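You operate a simulated robot arm through the tools that you are given. There is no shell and no other tool.

Carry out the task below with a simulated two-armed robot. There is one attempt and no reset: what you move stays moved.

TASK
Hold the grey bucket on the top of the fitting bench steady with one hand and put the red spool in it with the other.

The check looks at the end state, three seconds after you hand in, the way a careful person would. Anything else that was tipped, shoved, dropped, spilled or broken makes it a failure.

THE ROBOT
Two 7-joint arms with two-finger parallel grippers on one trunk, on a base that moves. Base frame: it is fixed to the floor where the robot stands at the start and does not move with it; the origin is under the middle of the robot, x ahead of it, y to its left, z up. Units: mm, rad, N and s.
The left shoulder is at the start at [88, 101, 882], the right one opposite. With the tool pointing down near the work surface each hand reaches from about 300 to 580 mm from the robot's upright axis, wherever it stands, measured 20 degrees to its own side. Places, roughly: grey bucket [-2000, 1250, 1000]. Payload 2.4 kg a hand.
Tool frame (each hand has its own): the origin (TCP) lies between the finger pads and is the grasp point; the fingertips stand 24 mm ahead of it; z points along the fingers, y is the line along which they close. Largest opening 68 mm; finger width 17, thickness 10; the body of the gripper, 40 by 70 mm, starts 41 mm behind the TCP.
Orientation is told as [roll, pitch, yaw] about the base's x, y, z axes, in that order, counted from this pose: with the fingers straight down and closing along the base's y, the tool's x points along the base's -x, its y along +y and its z along -z.

THE INTERFACE
- The arms move only by the tool step_arm. It takes "left_targets", "right_targets" or both (then of equal length, played together; a hand with none holds still); each is a list of rows, each an object (a shift or turn left out is 0, a gripper value left out holds the last) with "translation": the shift along the tool's x, y, z in m, a list of three; "dr": the turn, a rotation vector about the tool's x, y, z in rad, a list of three. In form: [{"translation": [tx, ty, tz], "dr": [rx, ry, rz]}, ...]. A call has 1 to 20 rows; each row shifts and turns the commanded pose from where the row before left it, along the tool's axes as they then stand. "left_jaw" and "right_jaw" are, for a hand that has rows, the gripper command, from -1 (fully open) to 1 (shut), values between in proportion, set as the call begins (left out, the last holds). Rows are played at 5 a second. More than 50 mm and 0.15 rad between two rows, or a gripper value outside its range, and nothing of the call is played. Where a pose cannot be reached the arm comes as near as it can. A force on the tool above 40 N (or 10 N above the force at the start of the call, whichever is more), or a blocked arm, ends the call early, and 0.2 s more pass. The fingers move at their own pace (about 72 mm/s each) and stop on an object; they squeeze with about 29 N. The grip force told is the motor's: it shows also when the fingers shut on nothing. Time passes only in rows, and 0.2 s behind the last, so rows that do not move let the fingers close. The reply holds the time, the measured pose of the TCP, the force on the tool along the base axes, the opening and the grip force, in the units named above and with some noise, with the torque about the TCP (base axes, N m) and any sound that the robot's microphone picked up.
- Cameras (640 x 400 px; columns grow to the right, rows downward): "scene" is now at [190.1, -15.4, 1047.4]; the picture's right is [-0.17, -0.99, 0.00], its down [-0.50, 0.09, -0.86] and it looks along [0.85, -0.15, -0.51] (base axes); focal length 269 px, centre (320, 200). "left" rides on the left gripper at [84, -11, -75] in its tool frame; the picture's right is [0.13, 0.99, 0.00], its down [-0.60, 0.08, -0.79] and it looks along [-0.79, 0.10, 0.61] (tool axes); focal length 251 px, centre (320, 200). "right" rides on the right gripper at [84, 11, -75] in its tool frame; the picture's right is [-0.13, 0.99, 0.00], its down [-0.60, -0.08, -0.79] and it looks along [-0.79, -0.10, 0.61] (tool axes); focal length 251 px, centre (320, 200). There is no depth. A picture from a camera that has moved, and an enlarged one, comes with that camera's place and axes in the base frame and with its lens.
- get_image(camera): a new picture of that camera. No time passes.
- lift_body(by): moves the trunk up (or, below 0, down) by that many mm; the arms and the scene camera ride with it, the base frame stays. It gives what a move gives, with no picture.
- steer(legs): drives the robot by 1 to 6 legs, each [ahead, left, turn to the left] in mm, mm and rad, along the robot's own axes; the way and the turn of a leg run together, so that a leg with both is an arc; at most 1500 mm and 3.142 rad a leg. The arms and the cameras ride along, it lands a little off, and it stops where it bumps. It gives what a move gives.
- pan_tilt(pan, tilt): turns the head with the scene camera to pan (to the left, within 1.501 rad either way) and tilt (down, from -0.506 to 1.204), counted from straight ahead of the robot (the tilt from the chest, where the trunk bows). It gives what a move gives.
- close_up(camera, box): a new picture of the part [left, top, right, bottom] of that camera's present view, enlarged. No time passes.
- job_done(): hands the job in; it is judged then, once.

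Places have to be worked out from the pictures, the camera data and where the tool is seen. Open the grippers and draw the arms clear of the work before you hand the job in, unless the task says otherwise.

The tools are called as name(argument=value, ...) on one line, values as JSON. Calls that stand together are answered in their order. step_arm: Moves the arms, as the interface text tells. Its arguments: {"type":"object","properties":{"left_targets":{"type":"array","items":{"type":"object","properties":{"translation":{"type":"array","items":{"type":"number"}},"dr":{"type":"array","items":{"type":"number"}}}}},"left_jaw":{"type":"number"},"right_targets":{"type":"array","items":{"type":"object","properties":{"translation":{"type":"array","items":{"type":"number"}},"dr":{"type":"array","items":{"type":"number"}}}}},"right_jaw":{"type":"number"}},"required":[]} The other tools are called the same way: lift_body (by) moves the trunk up or down; steer (legs) drives the base; pan_tilt (pan, tilt) turns the head that bears the scene camera; get_image (camera) takes a picture; close_up (camera, box) takes an enlarged picture of a part of a camera's view; job_done () hands the job in.

At the start:

```text
t: 0.0
left_ee_pos: [355.0, 132.5, 815.1]
left_orientation: [-0.001, 0.002, -0.002]
left_contact_force: [-0.3, -0.5, -0.1]
left_moment: [-0.02, -0.05, -0.05]
left_finger_gap: 67.8
left_finger_force: 0.2
right_ee_pos: [297.1, -134.7, 916.7]
right_orientation: [0.002, 0.0, -0.002]
right_contact_force: [-0.2, 0.0, 0.0]
right_moment: [-0.02, 0.06, -0.02]
right_finger_gap: 67.9
right_finger_force: 0.1
trunk travel left (down, up): [-100.0, 750.0]
robot x, y, heading: [0.2, -1.9, -0.001]
head pan, tilt (commanded): [-0.169, 0.532]
```

scene: 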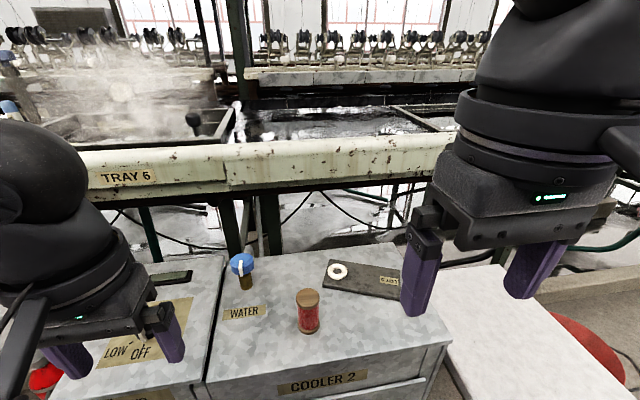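
right: 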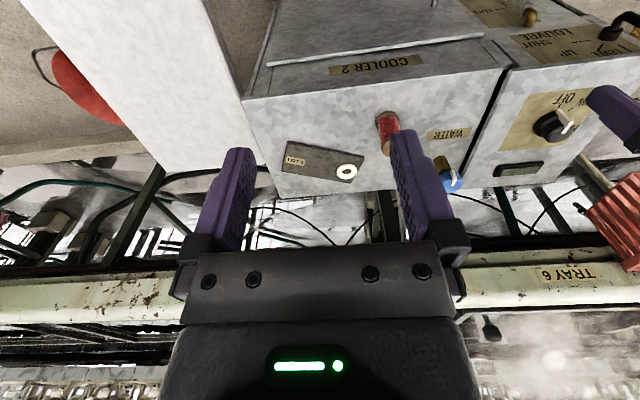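
left: 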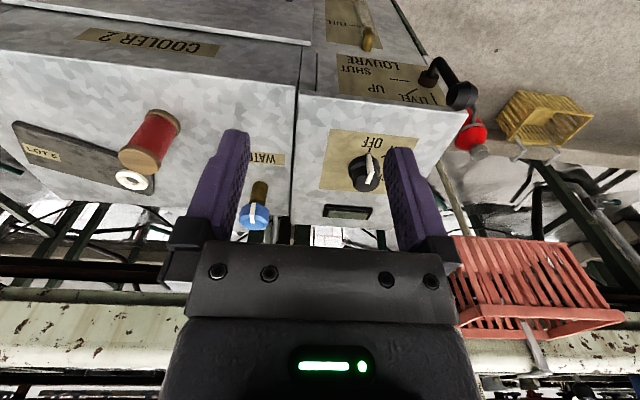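

The pictures show a red spool standing on the top of Cooler 2, in front of the robot. I take closer looks before moving anything.

close_up(camera="scene", box=[200, 230, 460, 400])

close_up(camera="left", box=[0, 0, 320, 200])

close_up(camera="right", box=[240, 30, 500, 210])

```text
2.35 times, centred on (330, 315) of scene
camera zoom: at [190.1, -15.4, 1047.4], right [-0.17, -0.99, 0.0], down [-0.5, 0.09, -0.86], along [0.85, -0.15, -0.51], focal length 633 px, centre (296, -71)
```

zoom: 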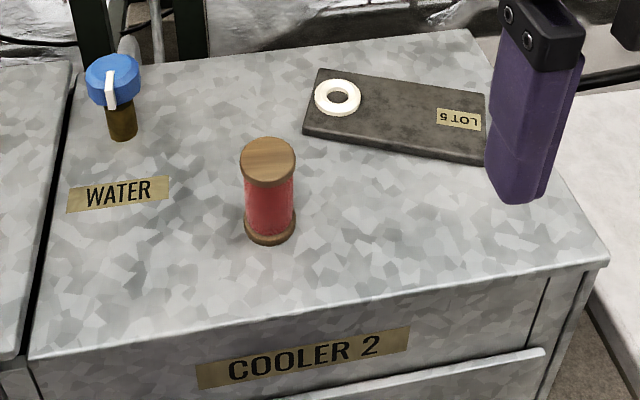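

```text
2.00 times, centred on (160, 100) of left
camera zoom: at [271.5, 120.0, 890.5], right [-0.13, 0.99, 0.0], down [0.61, 0.08, 0.79], along [0.79, 0.1, -0.61], focal length 503 px, centre (640, 400)
```

zoom: 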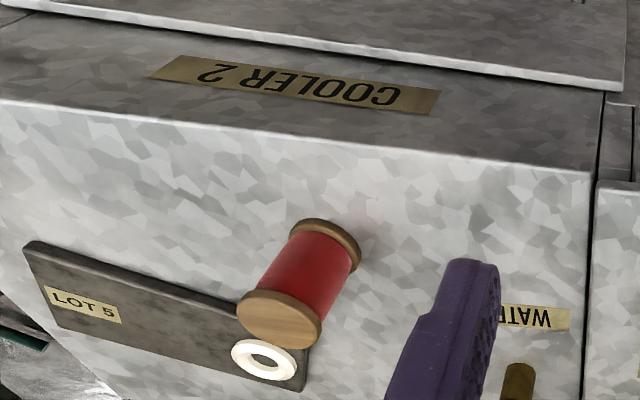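

```text
2.22 times, centred on (370, 120) of right
camera zoom: at [214.5, -123.5, 991.4], right [0.13, 0.99, 0.0], down [0.6, -0.08, 0.79], along [0.79, -0.1, -0.61], focal length 559 px, centre (209, 378)
```

zoom: 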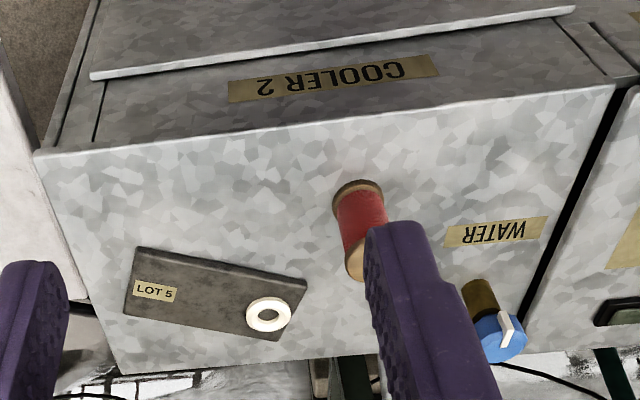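

From the scene and left views I triangulate the spool's top centre near [480, -46, 693], diameter about 37, base about z 620. I move the right hand over it, still high, and check in its own camera.

step_arm(right_targets=[{"translation": [-0.0368, 0.0177, 0]}, {"translation": [-0.0368, 0.0177, 0]}, {"translation": [-0.0368, 0.0177, 0]}, {"translation": [-0.0368, 0.0177, 0]}, {"translation": [-0.0368, 0.0177, 0]}, {"translation": [0, 0, 0.03]}, {"translation": [0, 0, 0.03]}], right_jaw=-1)

get_image(camera="right")

get_image(camera="scene")

get_image(camera="left")

```text
t: 1.6
left_ee_pos: [355.6, 131.1, 814.2]
left_orientation: [-0.002, 0.001, -0.003]
left_contact_force: [0.0, -0.5, 0.6]
left_moment: [-0.02, -0.01, -0.01]
left_finger_gap: 67.9
left_finger_force: 0.1
right_ee_pos: [480.6, -46.0, 857.3]
right_orientation: [0.002, -0.001, -0.001]
right_contact_force: [0.1, -0.6, -0.1]
right_moment: [-0.03, -0.01, 0.02]
right_finger_gap: 68.0
right_finger_force: 0.1
trunk travel left (down, up): [-100.0, 750.0]
robot x, y, heading: [-1.5, 2.1, -0.004]
head pan, tilt (commanded): [-0.169, 0.532]
```

```text
taken
camera right: at [397.3, -34.6, 932.5], right [0.13, 0.99, 0.0], down [0.6, -0.08, 0.79], along [0.79, -0.1, -0.61], focal length 251 px, centre (320, 200)
```

right: 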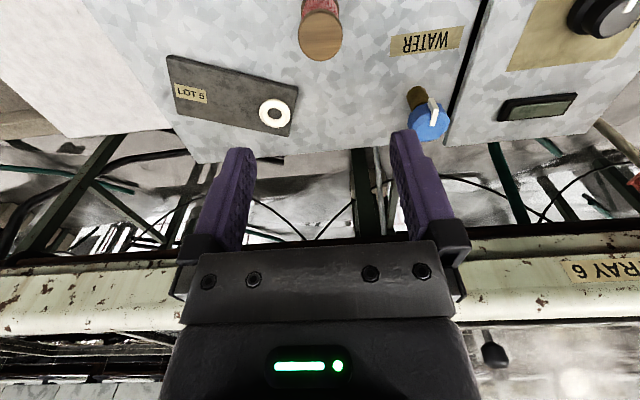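

```text
taken
camera scene: at [190.2, -15.3, 1047.3], right [-0.17, -0.99, 0.0], down [-0.5, 0.09, -0.86], along [0.85, -0.15, -0.51], focal length 269 px, centre (320, 200)
```

scene: 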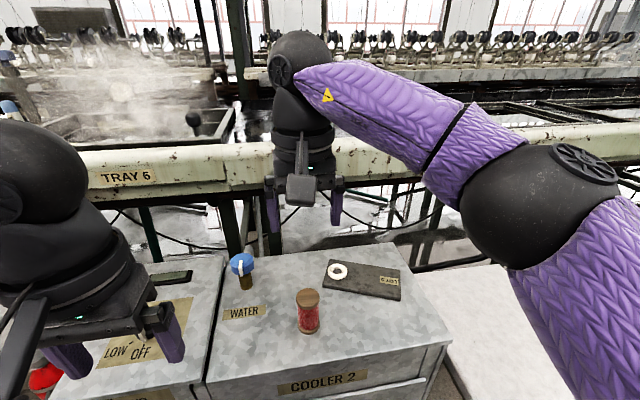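

```text
taken
camera left: at [271.5, 120.1, 890.4], right [-0.13, 0.99, 0.0], down [0.61, 0.08, 0.79], along [0.79, 0.1, -0.61], focal length 251 px, centre (320, 200)
```

left: 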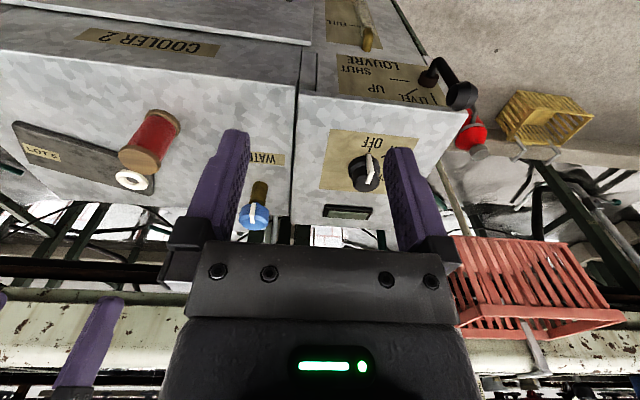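

The right camera puts the spool top at about [482, -45, 693], matching the first estimate. I go down to z 720 straddling it and check again.

step_arm(right_targets=[{"translation": [-0.0015, 0.0005, 0.035]}, {"translation": [0, 0, 0.035]}, {"translation": [0, 0, 0.035]}, {"translation": [0, 0, 0.02]}, {"translation": [0, 0, 0.0]}])

get_image(camera="right")

get_image(camera="scene")

get_image(camera="left")

```text
t: 2.8
left_ee_pos: [354.7, 131.4, 815.9]
left_orientation: [-0.003, 0.002, -0.002]
left_contact_force: [-0.7, -0.5, 0.3]
left_moment: [0.0, 0.01, 0.02]
left_finger_gap: 67.9
left_finger_force: 0.0
right_ee_pos: [482.5, -44.4, 732.9]
right_orientation: [0.003, 0.0, -0.001]
right_contact_force: [0.2, 0.0, 0.8]
right_moment: [0.0, 0.03, 0.05]
right_finger_gap: 67.9
right_finger_force: 0.1
trunk travel left (down, up): [-100.0, 750.0]
robot x, y, heading: [-2.2, 2.3, 0.005]
head pan, tilt (commanded): [-0.169, 0.532]
```

```text
taken
camera right: at [400.5, -33.6, 806.9], right [0.13, 0.99, 0.0], down [0.6, -0.08, 0.79], along [0.79, -0.1, -0.61], focal length 251 px, centre (320, 200)
```

right: 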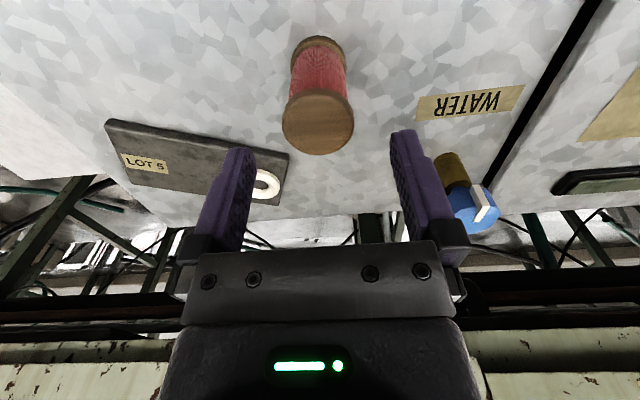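

```text
taken
camera scene: at [190.2, -15.3, 1047.4], right [-0.17, -0.99, 0.0], down [-0.5, 0.09, -0.86], along [0.85, -0.15, -0.51], focal length 269 px, centre (320, 200)
```

scene: 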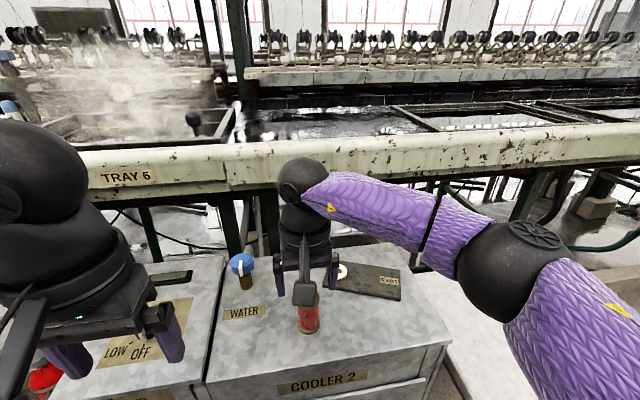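

```text
taken
camera left: at [271.6, 120.1, 890.5], right [-0.13, 0.99, 0.0], down [0.61, 0.08, 0.79], along [0.79, 0.1, -0.61], focal length 251 px, centre (320, 200)
```

left: 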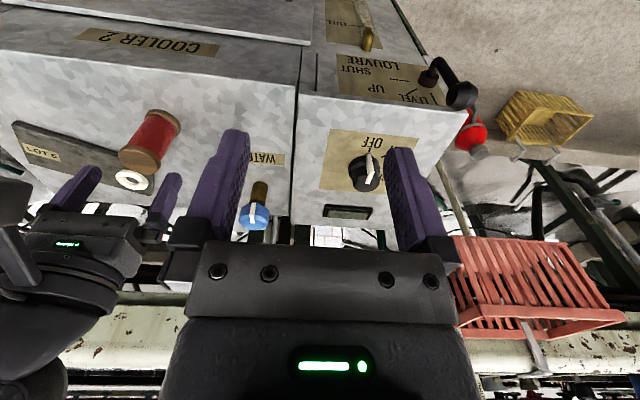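

The spool is centred between the fingers. I lower by about 69 mm to z≈664 (fingertips ≈640, well above the surface at ≈612) and then close.

step_arm(right_targets=[{"translation": [0, 0, 0.025]}, {"translation": [0, 0, 0.025]}, {"translation": [0, 0, 0.019]}, {"translation": [0, 0, 0.0]}])

get_image(camera="right")

close_up(camera="left", box=[0, 80, 240, 230])

```text
t: 3.8
left_ee_pos: [355.8, 131.6, 816.6]
left_orientation: [-0.003, 0.0, -0.002]
left_contact_force: [0.9, 0.1, -0.1]
left_moment: [-0.01, -0.01, -0.05]
left_finger_gap: 67.8
left_finger_force: 0.0
right_ee_pos: [481.8, -45.3, 664.0]
right_orientation: [0.0, 0.001, -0.003]
right_contact_force: [0.8, 1.3, -0.9]
right_moment: [-0.01, 0.06, -0.04]
right_finger_gap: 68.1
right_finger_force: 0.1
trunk travel left (down, up): [-100.0, 750.0]
robot x, y, heading: [-3.5, 0.9, -0.003]
head pan, tilt (commanded): [-0.169, 0.532]
```

```text
taken
camera right: at [399.6, -34.7, 739.3], right [0.13, 0.99, 0.0], down [0.6, -0.08, 0.79], along [0.79, -0.1, -0.61], focal length 251 px, centre (320, 200)
```

right: 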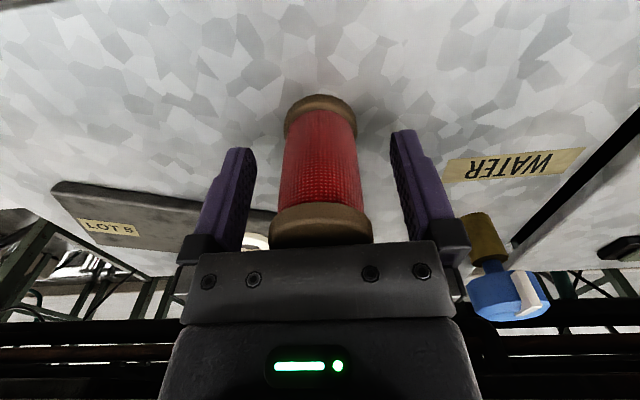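

```text
2.67 times, centred on (120, 155) of left
camera zoom: at [271.6, 120.1, 890.5], right [-0.13, 0.99, 0.0], down [0.61, 0.08, 0.79], along [0.79, 0.1, -0.61], focal length 670 px, centre (853, 320)
```

zoom: 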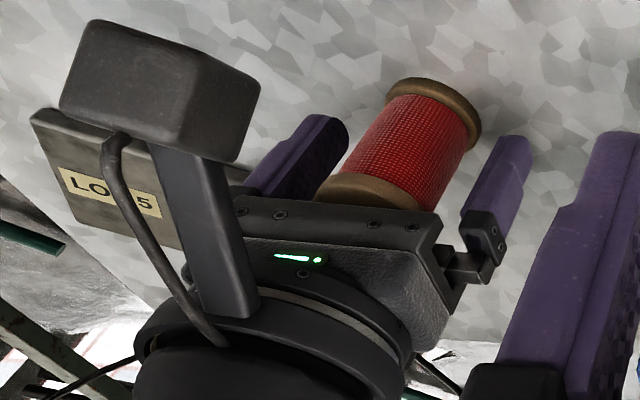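

The spool sits well centred between the fingers. I close the right gripper and let it settle.

step_arm(right_targets=[{"translation": [0, 0, 0]}, {"translation": [0, 0, 0]}, {"translation": [0, 0, 0]}, {"translation": [0, 0, 0]}], right_jaw=1)

get_image(camera="right")

```text
t: 4.8
left_ee_pos: [356.0, 132.4, 815.5]
left_orientation: [0.0, 0.0, -0.002]
left_contact_force: [-0.3, 0.5, 0.0]
left_moment: [0.0, -0.01, -0.01]
left_finger_gap: 68.0
left_finger_force: 0.0
right_ee_pos: [482.1, -46.7, 665.5]
right_orientation: [0.0, -0.002, -0.001]
right_contact_force: [0.0, -0.3, -0.4]
right_moment: [0.0, -0.03, 0.0]
right_finger_gap: 36.5
right_finger_force: 29.4
trunk travel left (down, up): [-100.0, 750.0]
robot x, y, heading: [-5.5, 1.7, 0.001]
head pan, tilt (commanded): [-0.169, 0.532]
```

```text
taken
camera right: at [399.6, -34.7, 739.5], right [0.13, 0.99, 0.0], down [0.6, -0.08, 0.79], along [0.79, -0.1, -0.61], focal length 251 px, centre (320, 200)
```

right: 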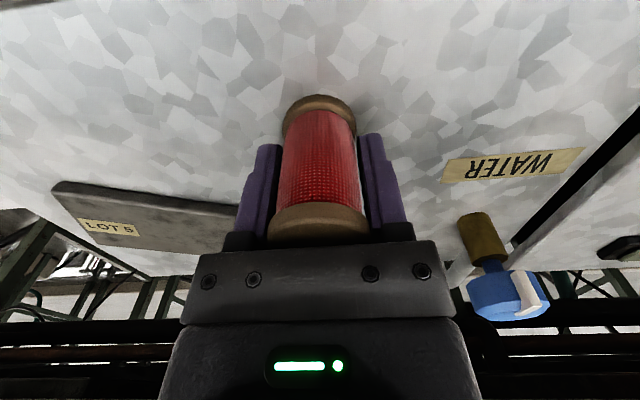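

The gripper stopped at 36.5 mm with 29 N, so the spool is held. I lift it straight up.

step_arm(right_targets=[{"translation": [0, 0, -0.02]}, {"translation": [0, 0, -0.03]}, {"translation": [0, 0, -0.035]}, {"translation": [0, 0, -0.035]}, {"translation": [0, 0, -0.035]}, {"translation": [0, 0, -0.035]}, {"translation": [0, 0, -0.035]}], right_jaw=1)

get_image(camera="right")

get_image(camera="scene")

```text
t: 6.4
left_ee_pos: [356.3, 131.6, 814.7]
left_orientation: [-0.001, 0.002, -0.002]
left_contact_force: [-0.2, 0.4, -0.9]
left_moment: [0.01, -0.02, -0.04]
left_finger_gap: 68.3
left_finger_force: 0.0
right_ee_pos: [483.3, -46.6, 888.0]
right_orientation: [0.003, 0.001, -0.001]
right_contact_force: [0.7, -0.2, -0.4]
right_moment: [0.01, 0.03, 0.04]
right_finger_gap: 36.7
right_finger_force: 29.2
trunk travel left (down, up): [-100.0, 750.0]
robot x, y, heading: [0.3, 0.4, 0.002]
head pan, tilt (commanded): [-0.169, 0.532]
```

```text
taken
camera right: at [399.4, -35.3, 963.3], right [0.13, 0.99, 0.0], down [0.6, -0.08, 0.79], along [0.79, -0.1, -0.61], focal length 251 px, centre (320, 200)
```

right: 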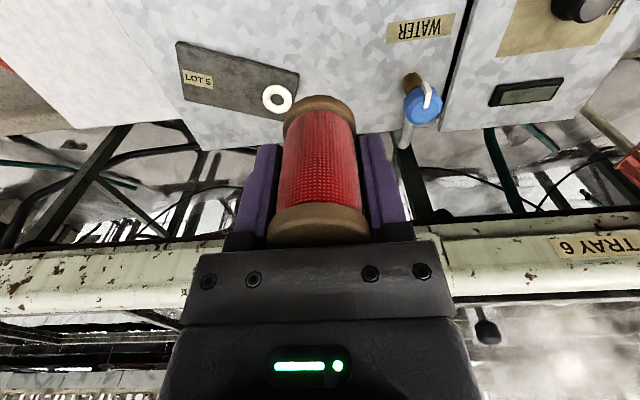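

```text
taken
camera scene: at [190.3, -15.4, 1047.3], right [-0.17, -0.99, 0.0], down [-0.5, 0.09, -0.86], along [0.85, -0.15, -0.51], focal length 269 px, centre (320, 200)
```

scene: 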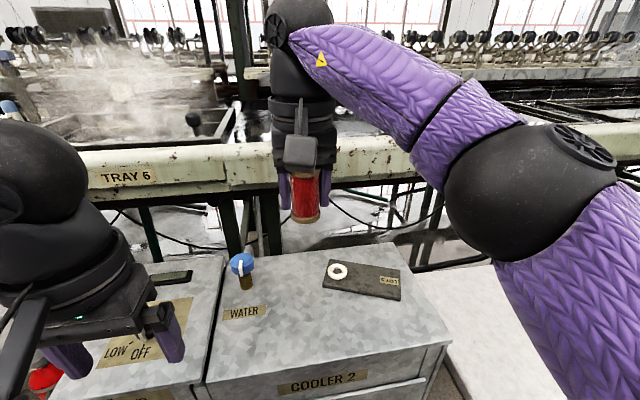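

The spool came up cleanly. I draw the right hand back to its starting stance so the robot is compact, then look around before driving.

step_arm(right_targets=[{"translation": [0.036, -0.0176, -0.006]}, {"translation": [0.036, -0.0176, -0.006]}, {"translation": [0.036, -0.0176, -0.006]}, {"translation": [0.036, -0.0176, -0.006]}, {"translation": [0.036, -0.0176, -0.006]}], right_jaw=1)

pan_tilt(pan=1.5, tilt=0.45)

get_image(camera="scene")

pan_tilt(pan=-1.5, tilt=0.45)

get_image(camera="scene")

```text
t: 7.6
left_ee_pos: [355.7, 132.2, 815.3]
left_orientation: [-0.001, 0.003, -0.001]
left_contact_force: [0.1, 0.7, -0.3]
left_moment: [0.01, 0.04, 0.0]
left_finger_gap: 67.7
left_finger_force: 0.1
right_ee_pos: [301.8, -131.6, 920.6]
right_orientation: [0.003, 0.002, -0.003]
right_contact_force: [0.9, -0.1, -0.3]
right_moment: [0.0, -0.03, 0.0]
right_finger_gap: 36.4
right_finger_force: 29.7
trunk travel left (down, up): [-100.0, 750.0]
robot x, y, heading: [-0.7, -1.5, -0.002]
head pan, tilt (commanded): [-0.169, 0.532]
```

```text
t: 9.3
left_ee_pos: [354.8, 131.0, 814.5]
left_orientation: [-0.003, 0.003, -0.001]
left_contact_force: [-0.3, -0.4, -0.1]
left_moment: [0.01, -0.03, -0.02]
left_finger_gap: 68.1
left_finger_force: 0.1
right_ee_pos: [302.4, -131.6, 919.6]
right_orientation: [0.002, -0.001, -0.001]
right_contact_force: [-0.5, 0.5, -1.1]
right_moment: [-0.02, 0.01, -0.02]
right_finger_gap: 36.5
right_finger_force: 28.9
trunk travel left (down, up): [-100.0, 750.0]
robot x, y, heading: [0.6, -3.9, 0.002]
head pan, tilt (commanded): [1.499, 0.45]
```

```text
taken
camera scene: at [107.9, 91.6, 1054.8], right [1.0, -0.07, 0.0], down [-0.03, -0.43, -0.9], along [0.06, 0.9, -0.44], focal length 269 px, centre (320, 200)
```

scene: 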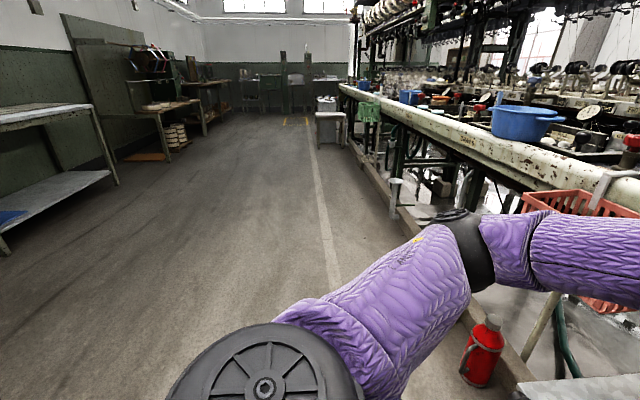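

```text
t: 11.9
left_ee_pos: [355.9, 130.9, 815.0]
left_orientation: [-0.002, 0.002, -0.002]
left_contact_force: [0.1, -0.2, 0.2]
left_moment: [0.0, 0.03, 0.0]
left_finger_gap: 68.2
left_finger_force: 0.1
right_ee_pos: [302.8, -132.1, 919.5]
right_orientation: [0.002, 0.0, -0.003]
right_contact_force: [0.3, 0.4, -0.9]
right_moment: [0.02, -0.01, 0.03]
right_finger_gap: 36.7
right_finger_force: 28.5
trunk travel left (down, up): [-100.0, 750.0]
robot x, y, heading: [-3.3, 1.7, -0.0]
head pan, tilt (commanded): [-1.499, 0.45]
```

```text
taken
camera scene: at [107.8, -91.8, 1054.8], right [-1.0, -0.07, 0.0], down [-0.03, 0.43, -0.9], along [0.06, -0.9, -0.44], focal length 269 px, centre (320, 200)
```

scene: 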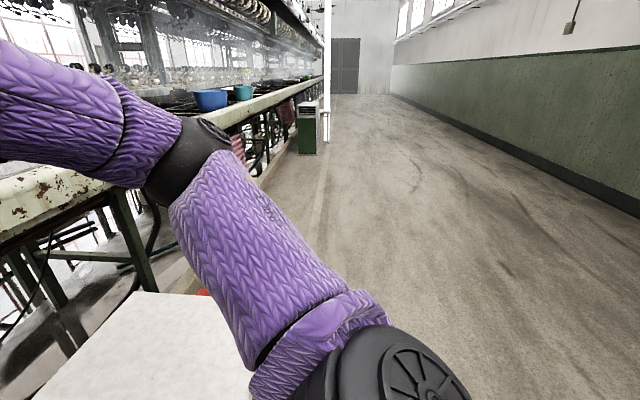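

The fitting bench stands behind and to the left, against the far wall, with free floor between. I back away from the cooler, then turn left and look ahead.

steer(legs=[[-600, 0, 0], [0, 0, 1.5]])

pan_tilt(pan=0.9, tilt=0.4)

get_image(camera="scene")

```text
t: 18.8
left_ee_pos: [-683.3, 365.6, 815.1]
left_orientation: [-0.002, 0.002, 1.475]
left_contact_force: [-0.3, -0.2, 0.2]
left_moment: [-0.02, 0.02, -0.04]
left_finger_gap: 68.2
left_finger_force: 0.0
right_ee_pos: [-426.8, 287.2, 919.8]
right_orientation: [-0.001, -0.001, 1.47]
right_contact_force: [-0.3, 0.2, 0.4]
right_moment: [-0.01, 0.02, 0.02]
right_finger_gap: 36.8
right_finger_force: 28.9
trunk travel left (down, up): [-100.0, 750.0]
robot x, y, heading: [-587.6, -1.5, 1.48]
head pan, tilt (commanded): [-1.499, 0.45]
```

```text
t: 21.0
left_ee_pos: [-683.0, 364.8, 814.4]
left_orientation: [-0.002, 0.002, 1.475]
left_contact_force: [0.7, -0.8, -0.3]
left_moment: [0.0, -0.01, -0.05]
left_finger_gap: 68.2
left_finger_force: 0.0
right_ee_pos: [-426.1, 287.1, 919.4]
right_orientation: [0.003, -0.002, 1.472]
right_contact_force: [0.0, 0.5, -0.9]
right_moment: [-0.02, 0.04, 0.01]
right_finger_gap: 36.7
right_finger_force: 29.0
trunk travel left (down, up): [-100.0, 750.0]
robot x, y, heading: [-587.6, -0.9, 1.473]
head pan, tilt (commanded): [0.901, 0.4]
```

```text
taken
camera scene: at [-645.1, 165.6, 1059.5], right [0.69, 0.72, 0.0], down [0.28, -0.27, -0.92], along [-0.66, 0.64, -0.39], focal length 269 px, centre (320, 200)
```

scene: 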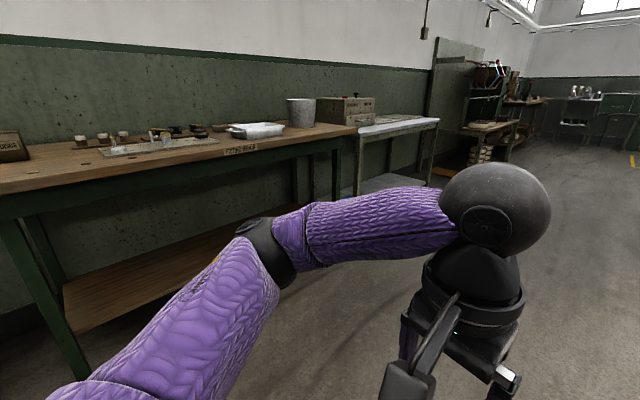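

The fitting bench runs along the wall and the grey bucket stands on it at about pixel (301, 112). I zoom in on it and the objects around it.

close_up(camera="scene", box=[200, 70, 400, 195])

close_up(camera="scene", box=[0, 90, 240, 240])

```text
3.20 times, centred on (300, 132) of scene
camera zoom: at [-645.1, 165.6, 1059.5], right [0.69, 0.72, 0.0], down [0.28, -0.27, -0.92], along [-0.66, 0.64, -0.39], focal length 861 px, centre (384, 416)
```

zoom: 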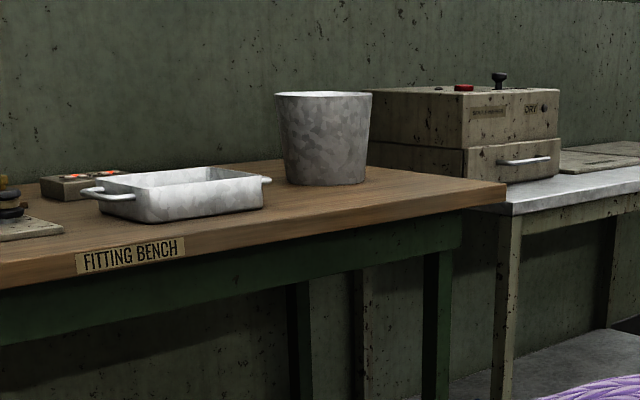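

```text
2.67 times, centred on (120, 165) of scene
camera zoom: at [-645.1, 165.6, 1059.5], right [0.69, 0.72, 0.0], down [0.28, -0.27, -0.92], along [-0.66, 0.64, -0.39], focal length 717 px, centre (853, 293)
```

zoom: 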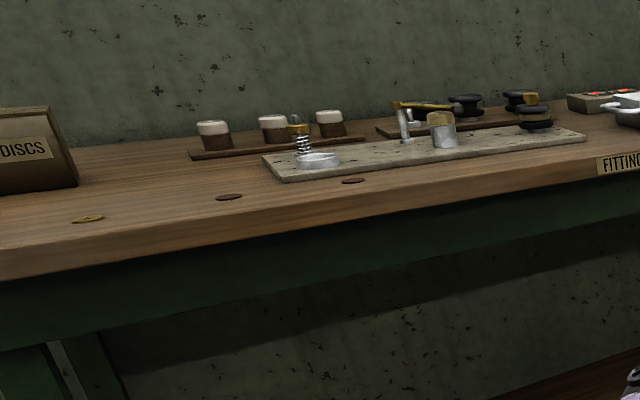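

The bucket (about 190 mm wide, 150 high) stands near the right end of the bench, whose top I judge at z≈825 and front edge at x≈-1680. I raise the trunk so the hands clear the bench, then turn to face it and move opposite the bucket, still well back.

lift_body(by=285)

steer(legs=[[0, 0, 1.667], [0, -1250, 0], [350, 0, 0]])

pan_tilt(pan=0, tilt=0.45)

get_image(camera="scene")

get_image(camera="right")

get_image(camera="left")

```text
t: 23.9
left_ee_pos: [-683.0, 365.0, 1099.4]
left_orientation: [-0.001, 0.002, 1.475]
left_contact_force: [-0.5, 0.7, 0.2]
left_moment: [-0.03, 0.03, -0.01]
left_finger_gap: 68.2
left_finger_force: 0.1
right_ee_pos: [-427.1, 288.4, 1204.2]
right_orientation: [0.002, 0.001, 1.473]
right_contact_force: [0.9, 0.5, -1.1]
right_moment: [-0.01, -0.03, 0.02]
right_finger_gap: 36.5
right_finger_force: 29.3
trunk travel left (down, up): [-385.0, 464.0]
robot x, y, heading: [-588.2, -2.7, 1.479]
head pan, tilt (commanded): [0.901, 0.4]
```

```text
t: 36.3
left_ee_pos: [-1280.6, 1165.9, 1099.9]
left_orientation: [-0.003, 0.002, 3.125]
left_contact_force: [0.0, 0.4, 0.2]
left_moment: [0.0, -0.01, -0.02]
left_finger_gap: 67.6
left_finger_force: 0.1
right_ee_pos: [-1223.0, 1427.3, 1204.6]
right_orientation: [0.001, 0.0, 3.126]
right_contact_force: [-0.1, 0.9, -0.8]
right_moment: [0.02, -0.03, -0.02]
right_finger_gap: 36.5
right_finger_force: 29.0
trunk travel left (down, up): [-385.0, 464.0]
robot x, y, heading: [-925.3, 1292.0, 3.123]
head pan, tilt (commanded): [0.901, 0.4]
```

```text
t: 37.5
left_ee_pos: [-1280.5, 1164.6, 1099.4]
left_orientation: [-0.002, 0.001, 3.125]
left_contact_force: [-0.1, -0.4, -0.9]
left_moment: [0.02, 0.0, -0.04]
left_finger_gap: 68.1
left_finger_force: 0.0
right_ee_pos: [-1222.7, 1426.8, 1204.4]
right_orientation: [0.004, 0.0, 3.124]
right_contact_force: [0.1, -0.4, -0.9]
right_moment: [0.0, 0.01, 0.02]
right_finger_gap: 36.5
right_finger_force: 29.6
trunk travel left (down, up): [-385.0, 464.0]
robot x, y, heading: [-921.5, 1290.7, 3.127]
head pan, tilt (commanded): [0.0, 0.45]
```

```text
taken
camera scene: at [-1049.9, 1292.9, 1345.1], right [0.01, 1.0, 0.0], down [0.44, -0.01, -0.9], along [-0.9, 0.01, -0.44], focal length 269 px, centre (320, 200)
```

scene: 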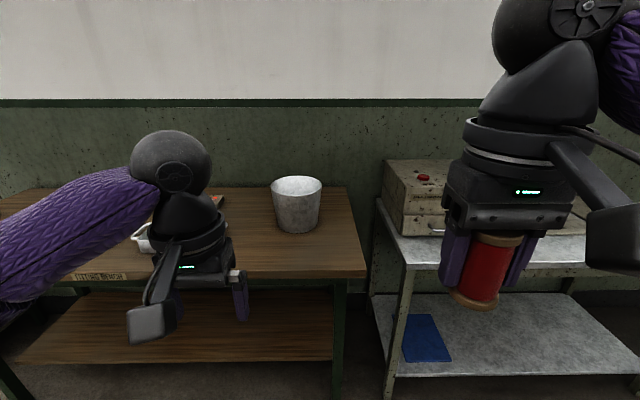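

```text
taken
camera right: at [-1138.1, 1415.3, 1279.2], right [-0.15, -0.99, 0.0], down [-0.6, 0.09, 0.79], along [-0.78, 0.12, -0.61], focal length 251 px, centre (320, 200)
```

right: 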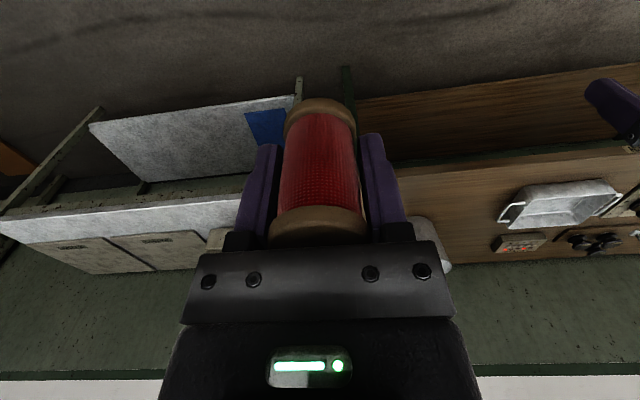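

```text
taken
camera left: at [-1195.6, 1174.3, 1175.5], right [0.11, -0.99, 0.0], down [-0.61, -0.07, 0.79], along [-0.79, -0.09, -0.61], focal length 251 px, centre (320, 200)
```

left: 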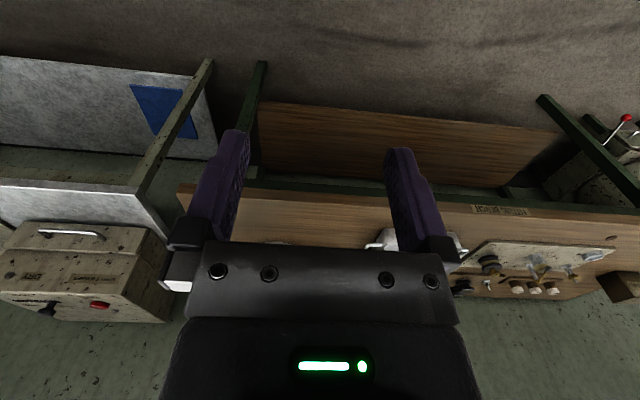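

I zoom in on the bucket and its surroundings from here.

close_up(camera="scene", box=[216, 150, 376, 250])

close_up(camera="right", box=[380, 130, 640, 290])

```text
4.00 times, centred on (296, 200) of scene
camera zoom: at [-1049.9, 1292.9, 1345.1], right [0.01, 1.0, 0.0], down [0.44, -0.01, -0.9], along [-0.9, 0.01, -0.44], focal length 1076 px, centre (416, 200)
```

zoom: 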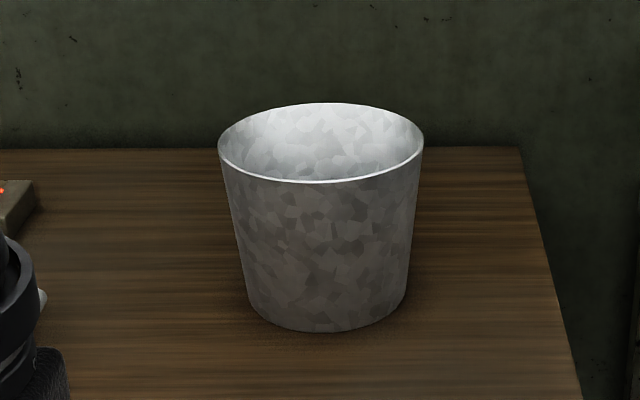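

```text
2.46 times, centred on (510, 210) of right
camera zoom: at [-1138.1, 1415.3, 1279.2], right [-0.15, -0.99, 0.0], down [-0.6, 0.09, 0.79], along [-0.78, 0.12, -0.61], focal length 619 px, centre (-148, 175)
```

zoom: 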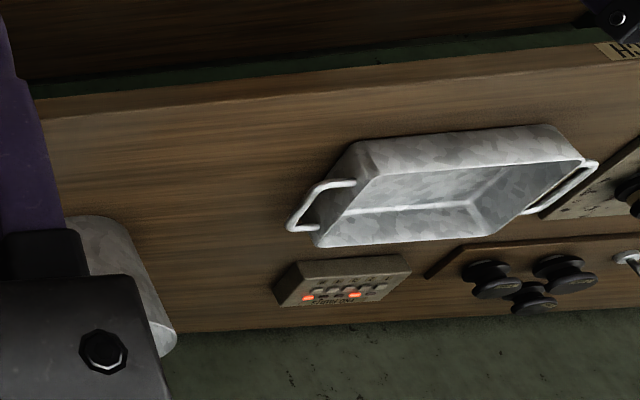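

From two views I get the bucket rim centre at about [-1891, 1222, 987], rim diameter ≈174, bench top z≈831, bench front edge x≈-1640. I tilt the head down to see how far the robot's own base sticks out before driving closer.

pan_tilt(pan=0, tilt=1.15)

get_image(camera="scene")

```text
t: 38.5
left_ee_pos: [-1279.6, 1165.0, 1099.9]
left_orientation: [0.0, 0.002, 3.126]
left_contact_force: [0.8, 0.3, 1.1]
left_moment: [0.02, 0.04, 0.01]
left_finger_gap: 68.0
left_finger_force: 0.1
right_ee_pos: [-1223.1, 1428.7, 1204.2]
right_orientation: [0.002, 0.0, 3.124]
right_contact_force: [-0.3, 0.6, -0.3]
right_moment: [-0.01, -0.01, 0.0]
right_finger_gap: 36.7
right_finger_force: 28.9
trunk travel left (down, up): [-385.0, 464.0]
robot x, y, heading: [-923.2, 1291.5, 3.123]
head pan, tilt (commanded): [0.0, 1.15]
```

```text
taken
camera scene: at [-1017.6, 1292.5, 1289.9], right [0.02, 1.0, 0.0], down [0.91, -0.01, -0.41], along [-0.41, 0.01, -0.91], focal length 269 px, centre (320, 200)
```

scene: 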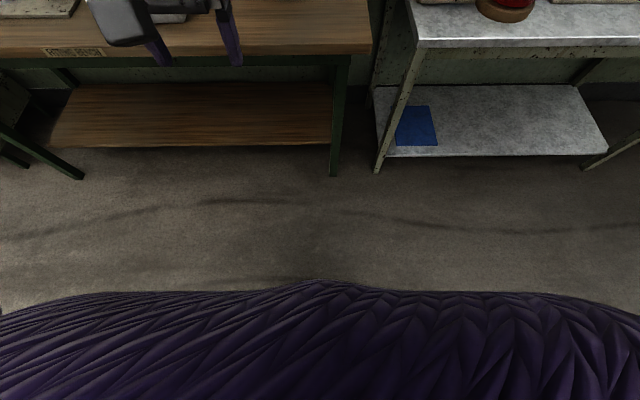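

The torso only reaches about 130 mm ahead of the axis and the base less than about 220 mm, so I can stop with the axis about 240–250 mm short of the bench edge. I line up sideways with the bucket and drive closer.

steer(legs=[[0, 91, 0.018], [350, 0, 0]])

pan_tilt(pan=0, tilt=0.7)

get_image(camera="scene")

get_image(camera="left")

get_image(camera="right")

```text
t: 41.6
left_ee_pos: [-1635.5, 1067.5, 1099.0]
left_orientation: [-0.001, 0.001, 3.137]
left_contact_force: [-0.4, 0.2, 0.4]
left_moment: [0.0, -0.05, 0.01]
left_finger_gap: 68.0
left_finger_force: 0.1
right_ee_pos: [-1580.9, 1331.6, 1203.9]
right_orientation: [0.003, 0.0, 3.137]
right_contact_force: [0.5, 0.5, -1.1]
right_moment: [-0.04, -0.04, 0.02]
right_finger_gap: 36.7
right_finger_force: 29.1
trunk travel left (down, up): [-385.0, 464.0]
robot x, y, heading: [-1282.7, 1197.4, 3.14]
head pan, tilt (commanded): [0.0, 1.15]
```

```text
t: 42.5
left_ee_pos: [-1634.1, 1068.2, 1100.5]
left_orientation: [-0.004, 0.001, 3.137]
left_contact_force: [-0.3, -1.2, 0.2]
left_moment: [0.01, -0.01, 0.0]
left_finger_gap: 68.0
left_finger_force: 0.1
right_ee_pos: [-1580.3, 1331.1, 1203.1]
right_orientation: [0.001, 0.0, 3.134]
right_contact_force: [0.4, 0.6, -0.1]
right_moment: [0.03, -0.01, -0.02]
right_finger_gap: 36.4
right_finger_force: 29.1
trunk travel left (down, up): [-385.0, 464.0]
robot x, y, heading: [-1276.4, 1200.8, 3.142]
head pan, tilt (commanded): [0.0, 0.7]
```

```text
taken
camera scene: at [-1399.0, 1198.6, 1322.8], right [0.0, 1.0, 0.0], down [0.65, 0.0, -0.76], along [-0.76, 0.0, -0.65], focal length 269 px, centre (320, 200)
```

scene: 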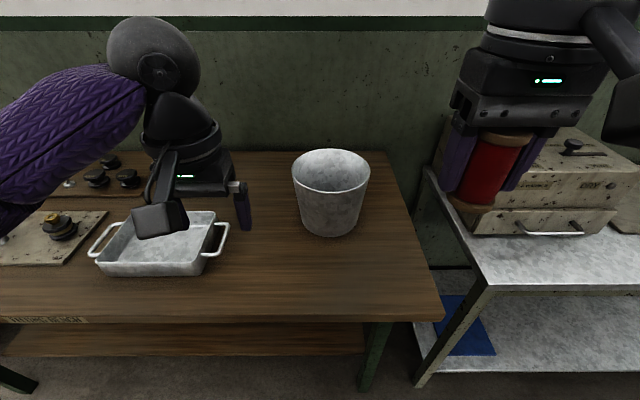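

```text
taken
camera left: at [-1550.3, 1078.1, 1175.5], right [0.12, -0.99, 0.0], down [-0.61, -0.08, 0.79], along [-0.79, -0.1, -0.61], focal length 251 px, centre (320, 200)
```

left: 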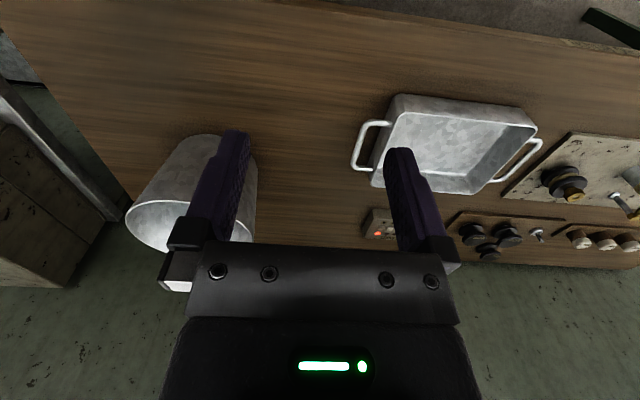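

```text
taken
camera right: at [-1495.7, 1319.7, 1279.2], right [-0.13, -0.99, 0.0], down [-0.6, 0.08, 0.79], along [-0.79, 0.11, -0.61], focal length 251 px, centre (320, 200)
```

right: 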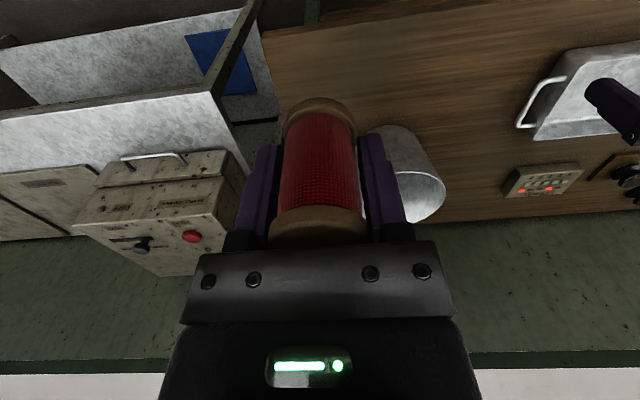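

Now aligned with the bucket at y≈1200, heading straight at the bench. I zoom in to re-measure the bucket and front edge.

close_up(camera="scene", box=[250, 140, 410, 240])

close_up(camera="left", box=[100, 110, 292, 230])

```text
4.00 times, centred on (330, 190) of scene
camera zoom: at [-1399.0, 1198.6, 1322.8], right [0.0, 1.0, 0.0], down [0.65, 0.0, -0.76], along [-0.76, 0.0, -0.65], focal length 1076 px, centre (280, 240)
```

zoom: 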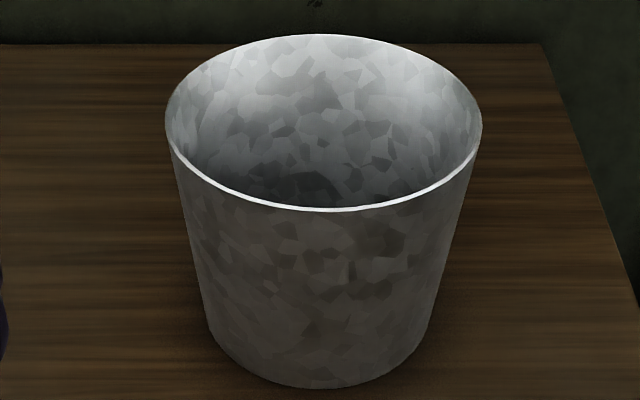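

```text
3.33 times, centred on (196, 170) of left
camera zoom: at [-1550.3, 1078.1, 1175.5], right [0.12, -0.99, 0.0], down [-0.61, -0.08, 0.79], along [-0.79, -0.1, -0.61], focal length 838 px, centre (733, 300)
```

zoom: 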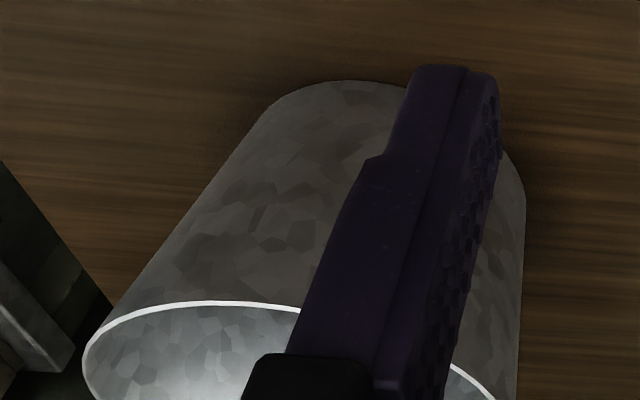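

The rim centre re-measures at about [-1900, 1221.5, 987], radius ≈87, wall ≈2–3 mm. I drive the last 125 mm so the bucket is about 490 mm ahead of the robot's axis.

steer(legs=[[125, 0, 0]])

get_image(camera="scene")

close_up(camera="scene", box=[240, 130, 432, 250])

get_image(camera="left")

```text
t: 43.7
left_ee_pos: [-1758.7, 1067.8, 1100.2]
left_orientation: [0.0, 0.001, 3.138]
left_contact_force: [0.0, -0.8, -0.1]
left_moment: [-0.01, -0.01, 0.0]
left_finger_gap: 68.0
left_finger_force: 0.0
right_ee_pos: [-1705.5, 1330.9, 1203.0]
right_orientation: [0.002, 0.001, 3.14]
right_contact_force: [-0.8, -0.7, -0.9]
right_moment: [-0.02, -0.01, 0.0]
right_finger_gap: 36.6
right_finger_force: 29.0
trunk travel left (down, up): [-385.0, 464.0]
robot x, y, heading: [-1405.1, 1198.8, 3.143]
head pan, tilt (commanded): [0.0, 0.7]
```

```text
taken
camera scene: at [-1524.1, 1198.7, 1322.8], right [0.0, 1.0, 0.0], down [0.64, 0.0, -0.76], along [-0.76, 0.0, -0.64], focal length 269 px, centre (320, 200)
```

scene: 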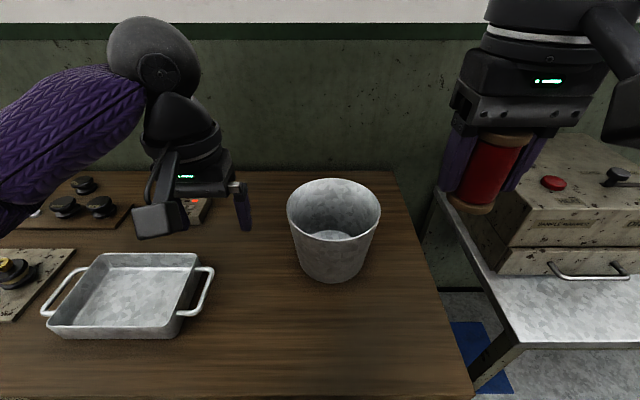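

```text
3.33 times, centred on (336, 190) of scene
camera zoom: at [-1524.1, 1198.7, 1322.8], right [0.0, 1.0, 0.0], down [0.64, 0.0, -0.76], along [-0.76, 0.0, -0.64], focal length 897 px, centre (267, 233)
```

zoom: 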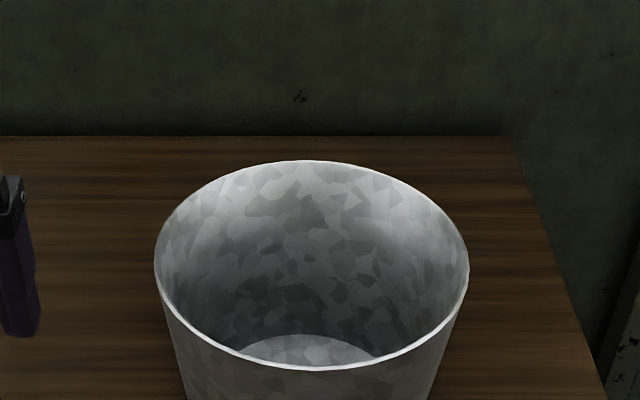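

```text
taken
camera left: at [-1675.0, 1078.0, 1175.3], right [0.13, -0.99, 0.0], down [-0.61, -0.08, 0.79], along [-0.79, -0.1, -0.61], focal length 251 px, centre (320, 200)
```

left: 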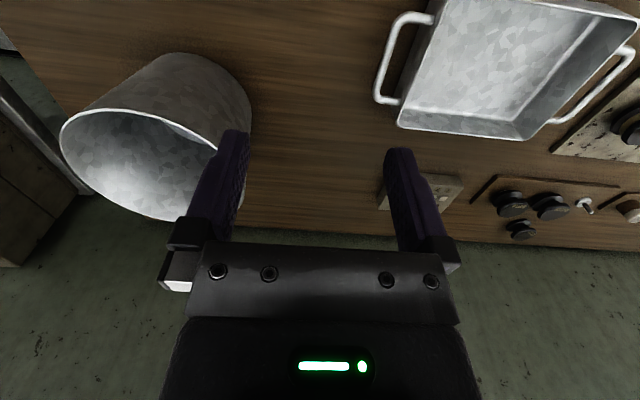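

The bucket centre works out at about [-1903, 1222], rim z≈988. I bring the left hand, high, over the left side of the rim ([-1903, 1135]) and lean it 0.096 rad to match the tapered wall, then check before lowering.

step_arm(left_targets=[{"translation": [-0.036, -0.0168, 0]}, {"translation": [-0.036, -0.0168, 0]}, {"translation": [-0.036, -0.0168, 0]}, {"translation": [-0.036, -0.0168, 0]}, {"dr": [0.096, 0, 0]}, {"translation": [0, 0, 0]}], left_jaw=-1)

get_image(camera="left")

get_image(camera="scene")

get_image(camera="right")

```text
t: 45.1
left_ee_pos: [-1884.5, 1129.1, 1097.7]
left_orientation: [-0.097, 0.002, 3.137]
left_contact_force: [-0.1, 0.7, 0.3]
left_moment: [0.01, -0.02, -0.01]
left_finger_gap: 67.9
left_finger_force: 0.1
left hand out of reach, approached as far as the arm can: row 4
right_ee_pos: [-1704.7, 1331.4, 1204.1]
right_orientation: [0.002, 0.001, 3.138]
right_contact_force: [0.6, -0.3, -0.8]
right_moment: [0.01, 0.01, 0.01]
right_finger_gap: 36.4
right_finger_force: 28.8
trunk travel left (down, up): [-385.0, 464.0]
robot x, y, heading: [-1406.4, 1197.6, 3.141]
head pan, tilt (commanded): [0.0, 0.7]
```

```text
taken
camera left: at [-1800.2, 1131.9, 1174.1], right [0.13, -0.99, -0.1], down [-0.61, -0.15, 0.78], along [-0.79, -0.04, -0.62], focal length 251 px, centre (320, 200)
```

left: 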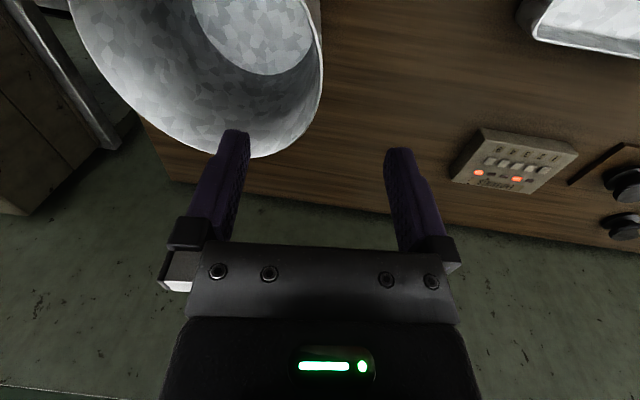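

```text
taken
camera scene: at [-1523.4, 1198.4, 1322.9], right [0.0, 1.0, 0.0], down [0.64, 0.0, -0.76], along [-0.76, 0.0, -0.64], focal length 269 px, centre (320, 200)
```

scene: 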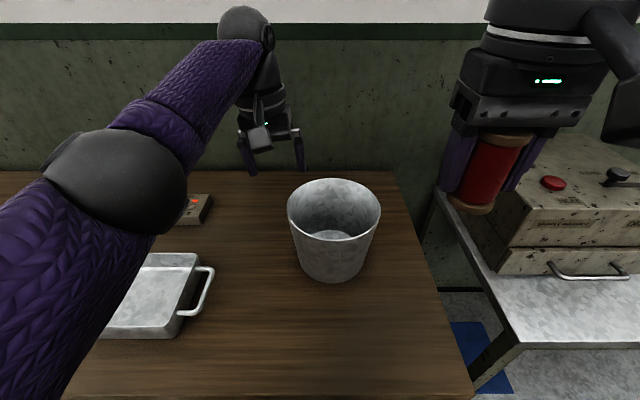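

```text
taken
camera right: at [-1620.1, 1319.4, 1279.2], right [-0.13, -0.99, 0.0], down [-0.6, 0.08, 0.79], along [-0.79, 0.1, -0.61], focal length 251 px, centre (320, 200)
```

right: 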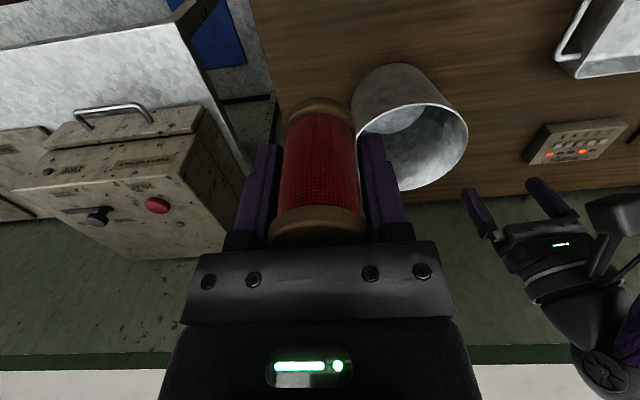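

The left hand stopped about 18 mm short at this height, so the robot needs to stand a little closer. The downward view showed the body stays within ~145 mm of the axis at bench height and ~225 mm at the floor, so 50 mm more is safe; I pull the left hand back slightly first, then drive.

step_arm(left_targets=[{"translation": [0.03, 0, 0]}, {"translation": [0.03, 0, 0]}])

steer(legs=[[50, 0, 0]])

get_image(camera="scene")

get_image(camera="left")

```text
t: 45.7
left_ee_pos: [-1824.5, 1129.2, 1100.3]
left_orientation: [-0.096, 0.002, 3.139]
left_contact_force: [0.6, -0.4, -0.5]
left_moment: [-0.06, -0.01, 0.01]
left_finger_gap: 67.8
left_finger_force: 0.1
right_ee_pos: [-1705.3, 1332.4, 1205.2]
right_orientation: [0.0, -0.001, 3.137]
right_contact_force: [-0.2, -0.2, -0.4]
right_moment: [-0.02, 0.01, -0.01]
right_finger_gap: 36.9
right_finger_force: 29.0
trunk travel left (down, up): [-385.0, 464.0]
robot x, y, heading: [-1401.1, 1195.5, 3.138]
head pan, tilt (commanded): [0.0, 0.7]
```

```text
t: 46.7
left_ee_pos: [-1877.7, 1129.9, 1100.6]
left_orientation: [-0.098, 0.001, 3.138]
left_contact_force: [0.4, -0.2, 0.7]
left_moment: [-0.01, -0.03, 0.03]
left_finger_gap: 68.0
left_finger_force: 0.2
right_ee_pos: [-1758.4, 1330.2, 1203.6]
right_orientation: [0.002, 0.002, 3.139]
right_contact_force: [0.1, -0.3, -0.7]
right_moment: [0.02, -0.03, 0.03]
right_finger_gap: 36.4
right_finger_force: 28.9
trunk travel left (down, up): [-385.0, 464.0]
robot x, y, heading: [-1453.9, 1199.6, 3.147]
head pan, tilt (commanded): [0.0, 0.7]
```

```text
taken
camera scene: at [-1575.3, 1198.7, 1322.8], right [0.0, 1.0, 0.0], down [0.64, 0.0, -0.76], along [-0.76, 0.0, -0.64], focal length 269 px, centre (320, 200)
```

scene: 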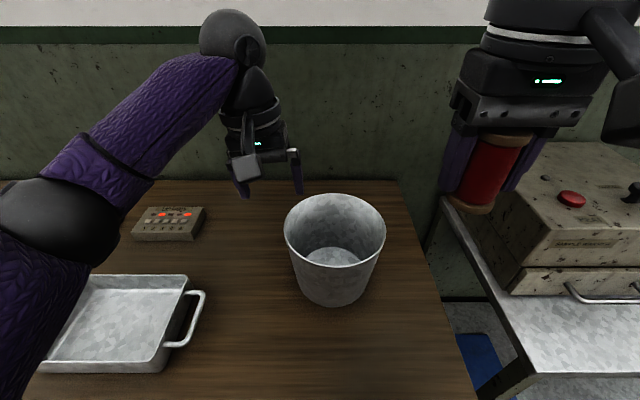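

```text
taken
camera left: at [-1792.5, 1132.1, 1175.7], right [0.13, -0.99, -0.1], down [-0.61, -0.15, 0.78], along [-0.79, -0.04, -0.62], focal length 251 px, centre (320, 200)
```

left: 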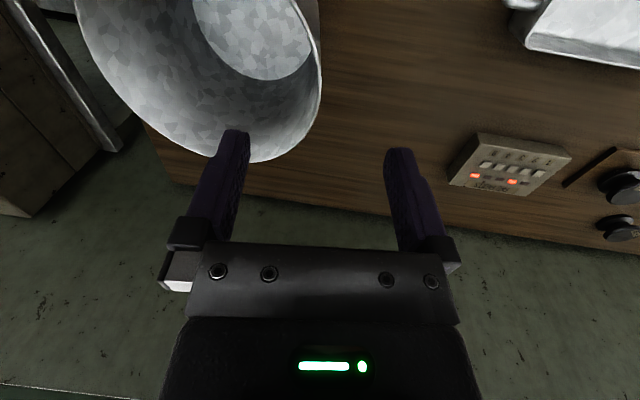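

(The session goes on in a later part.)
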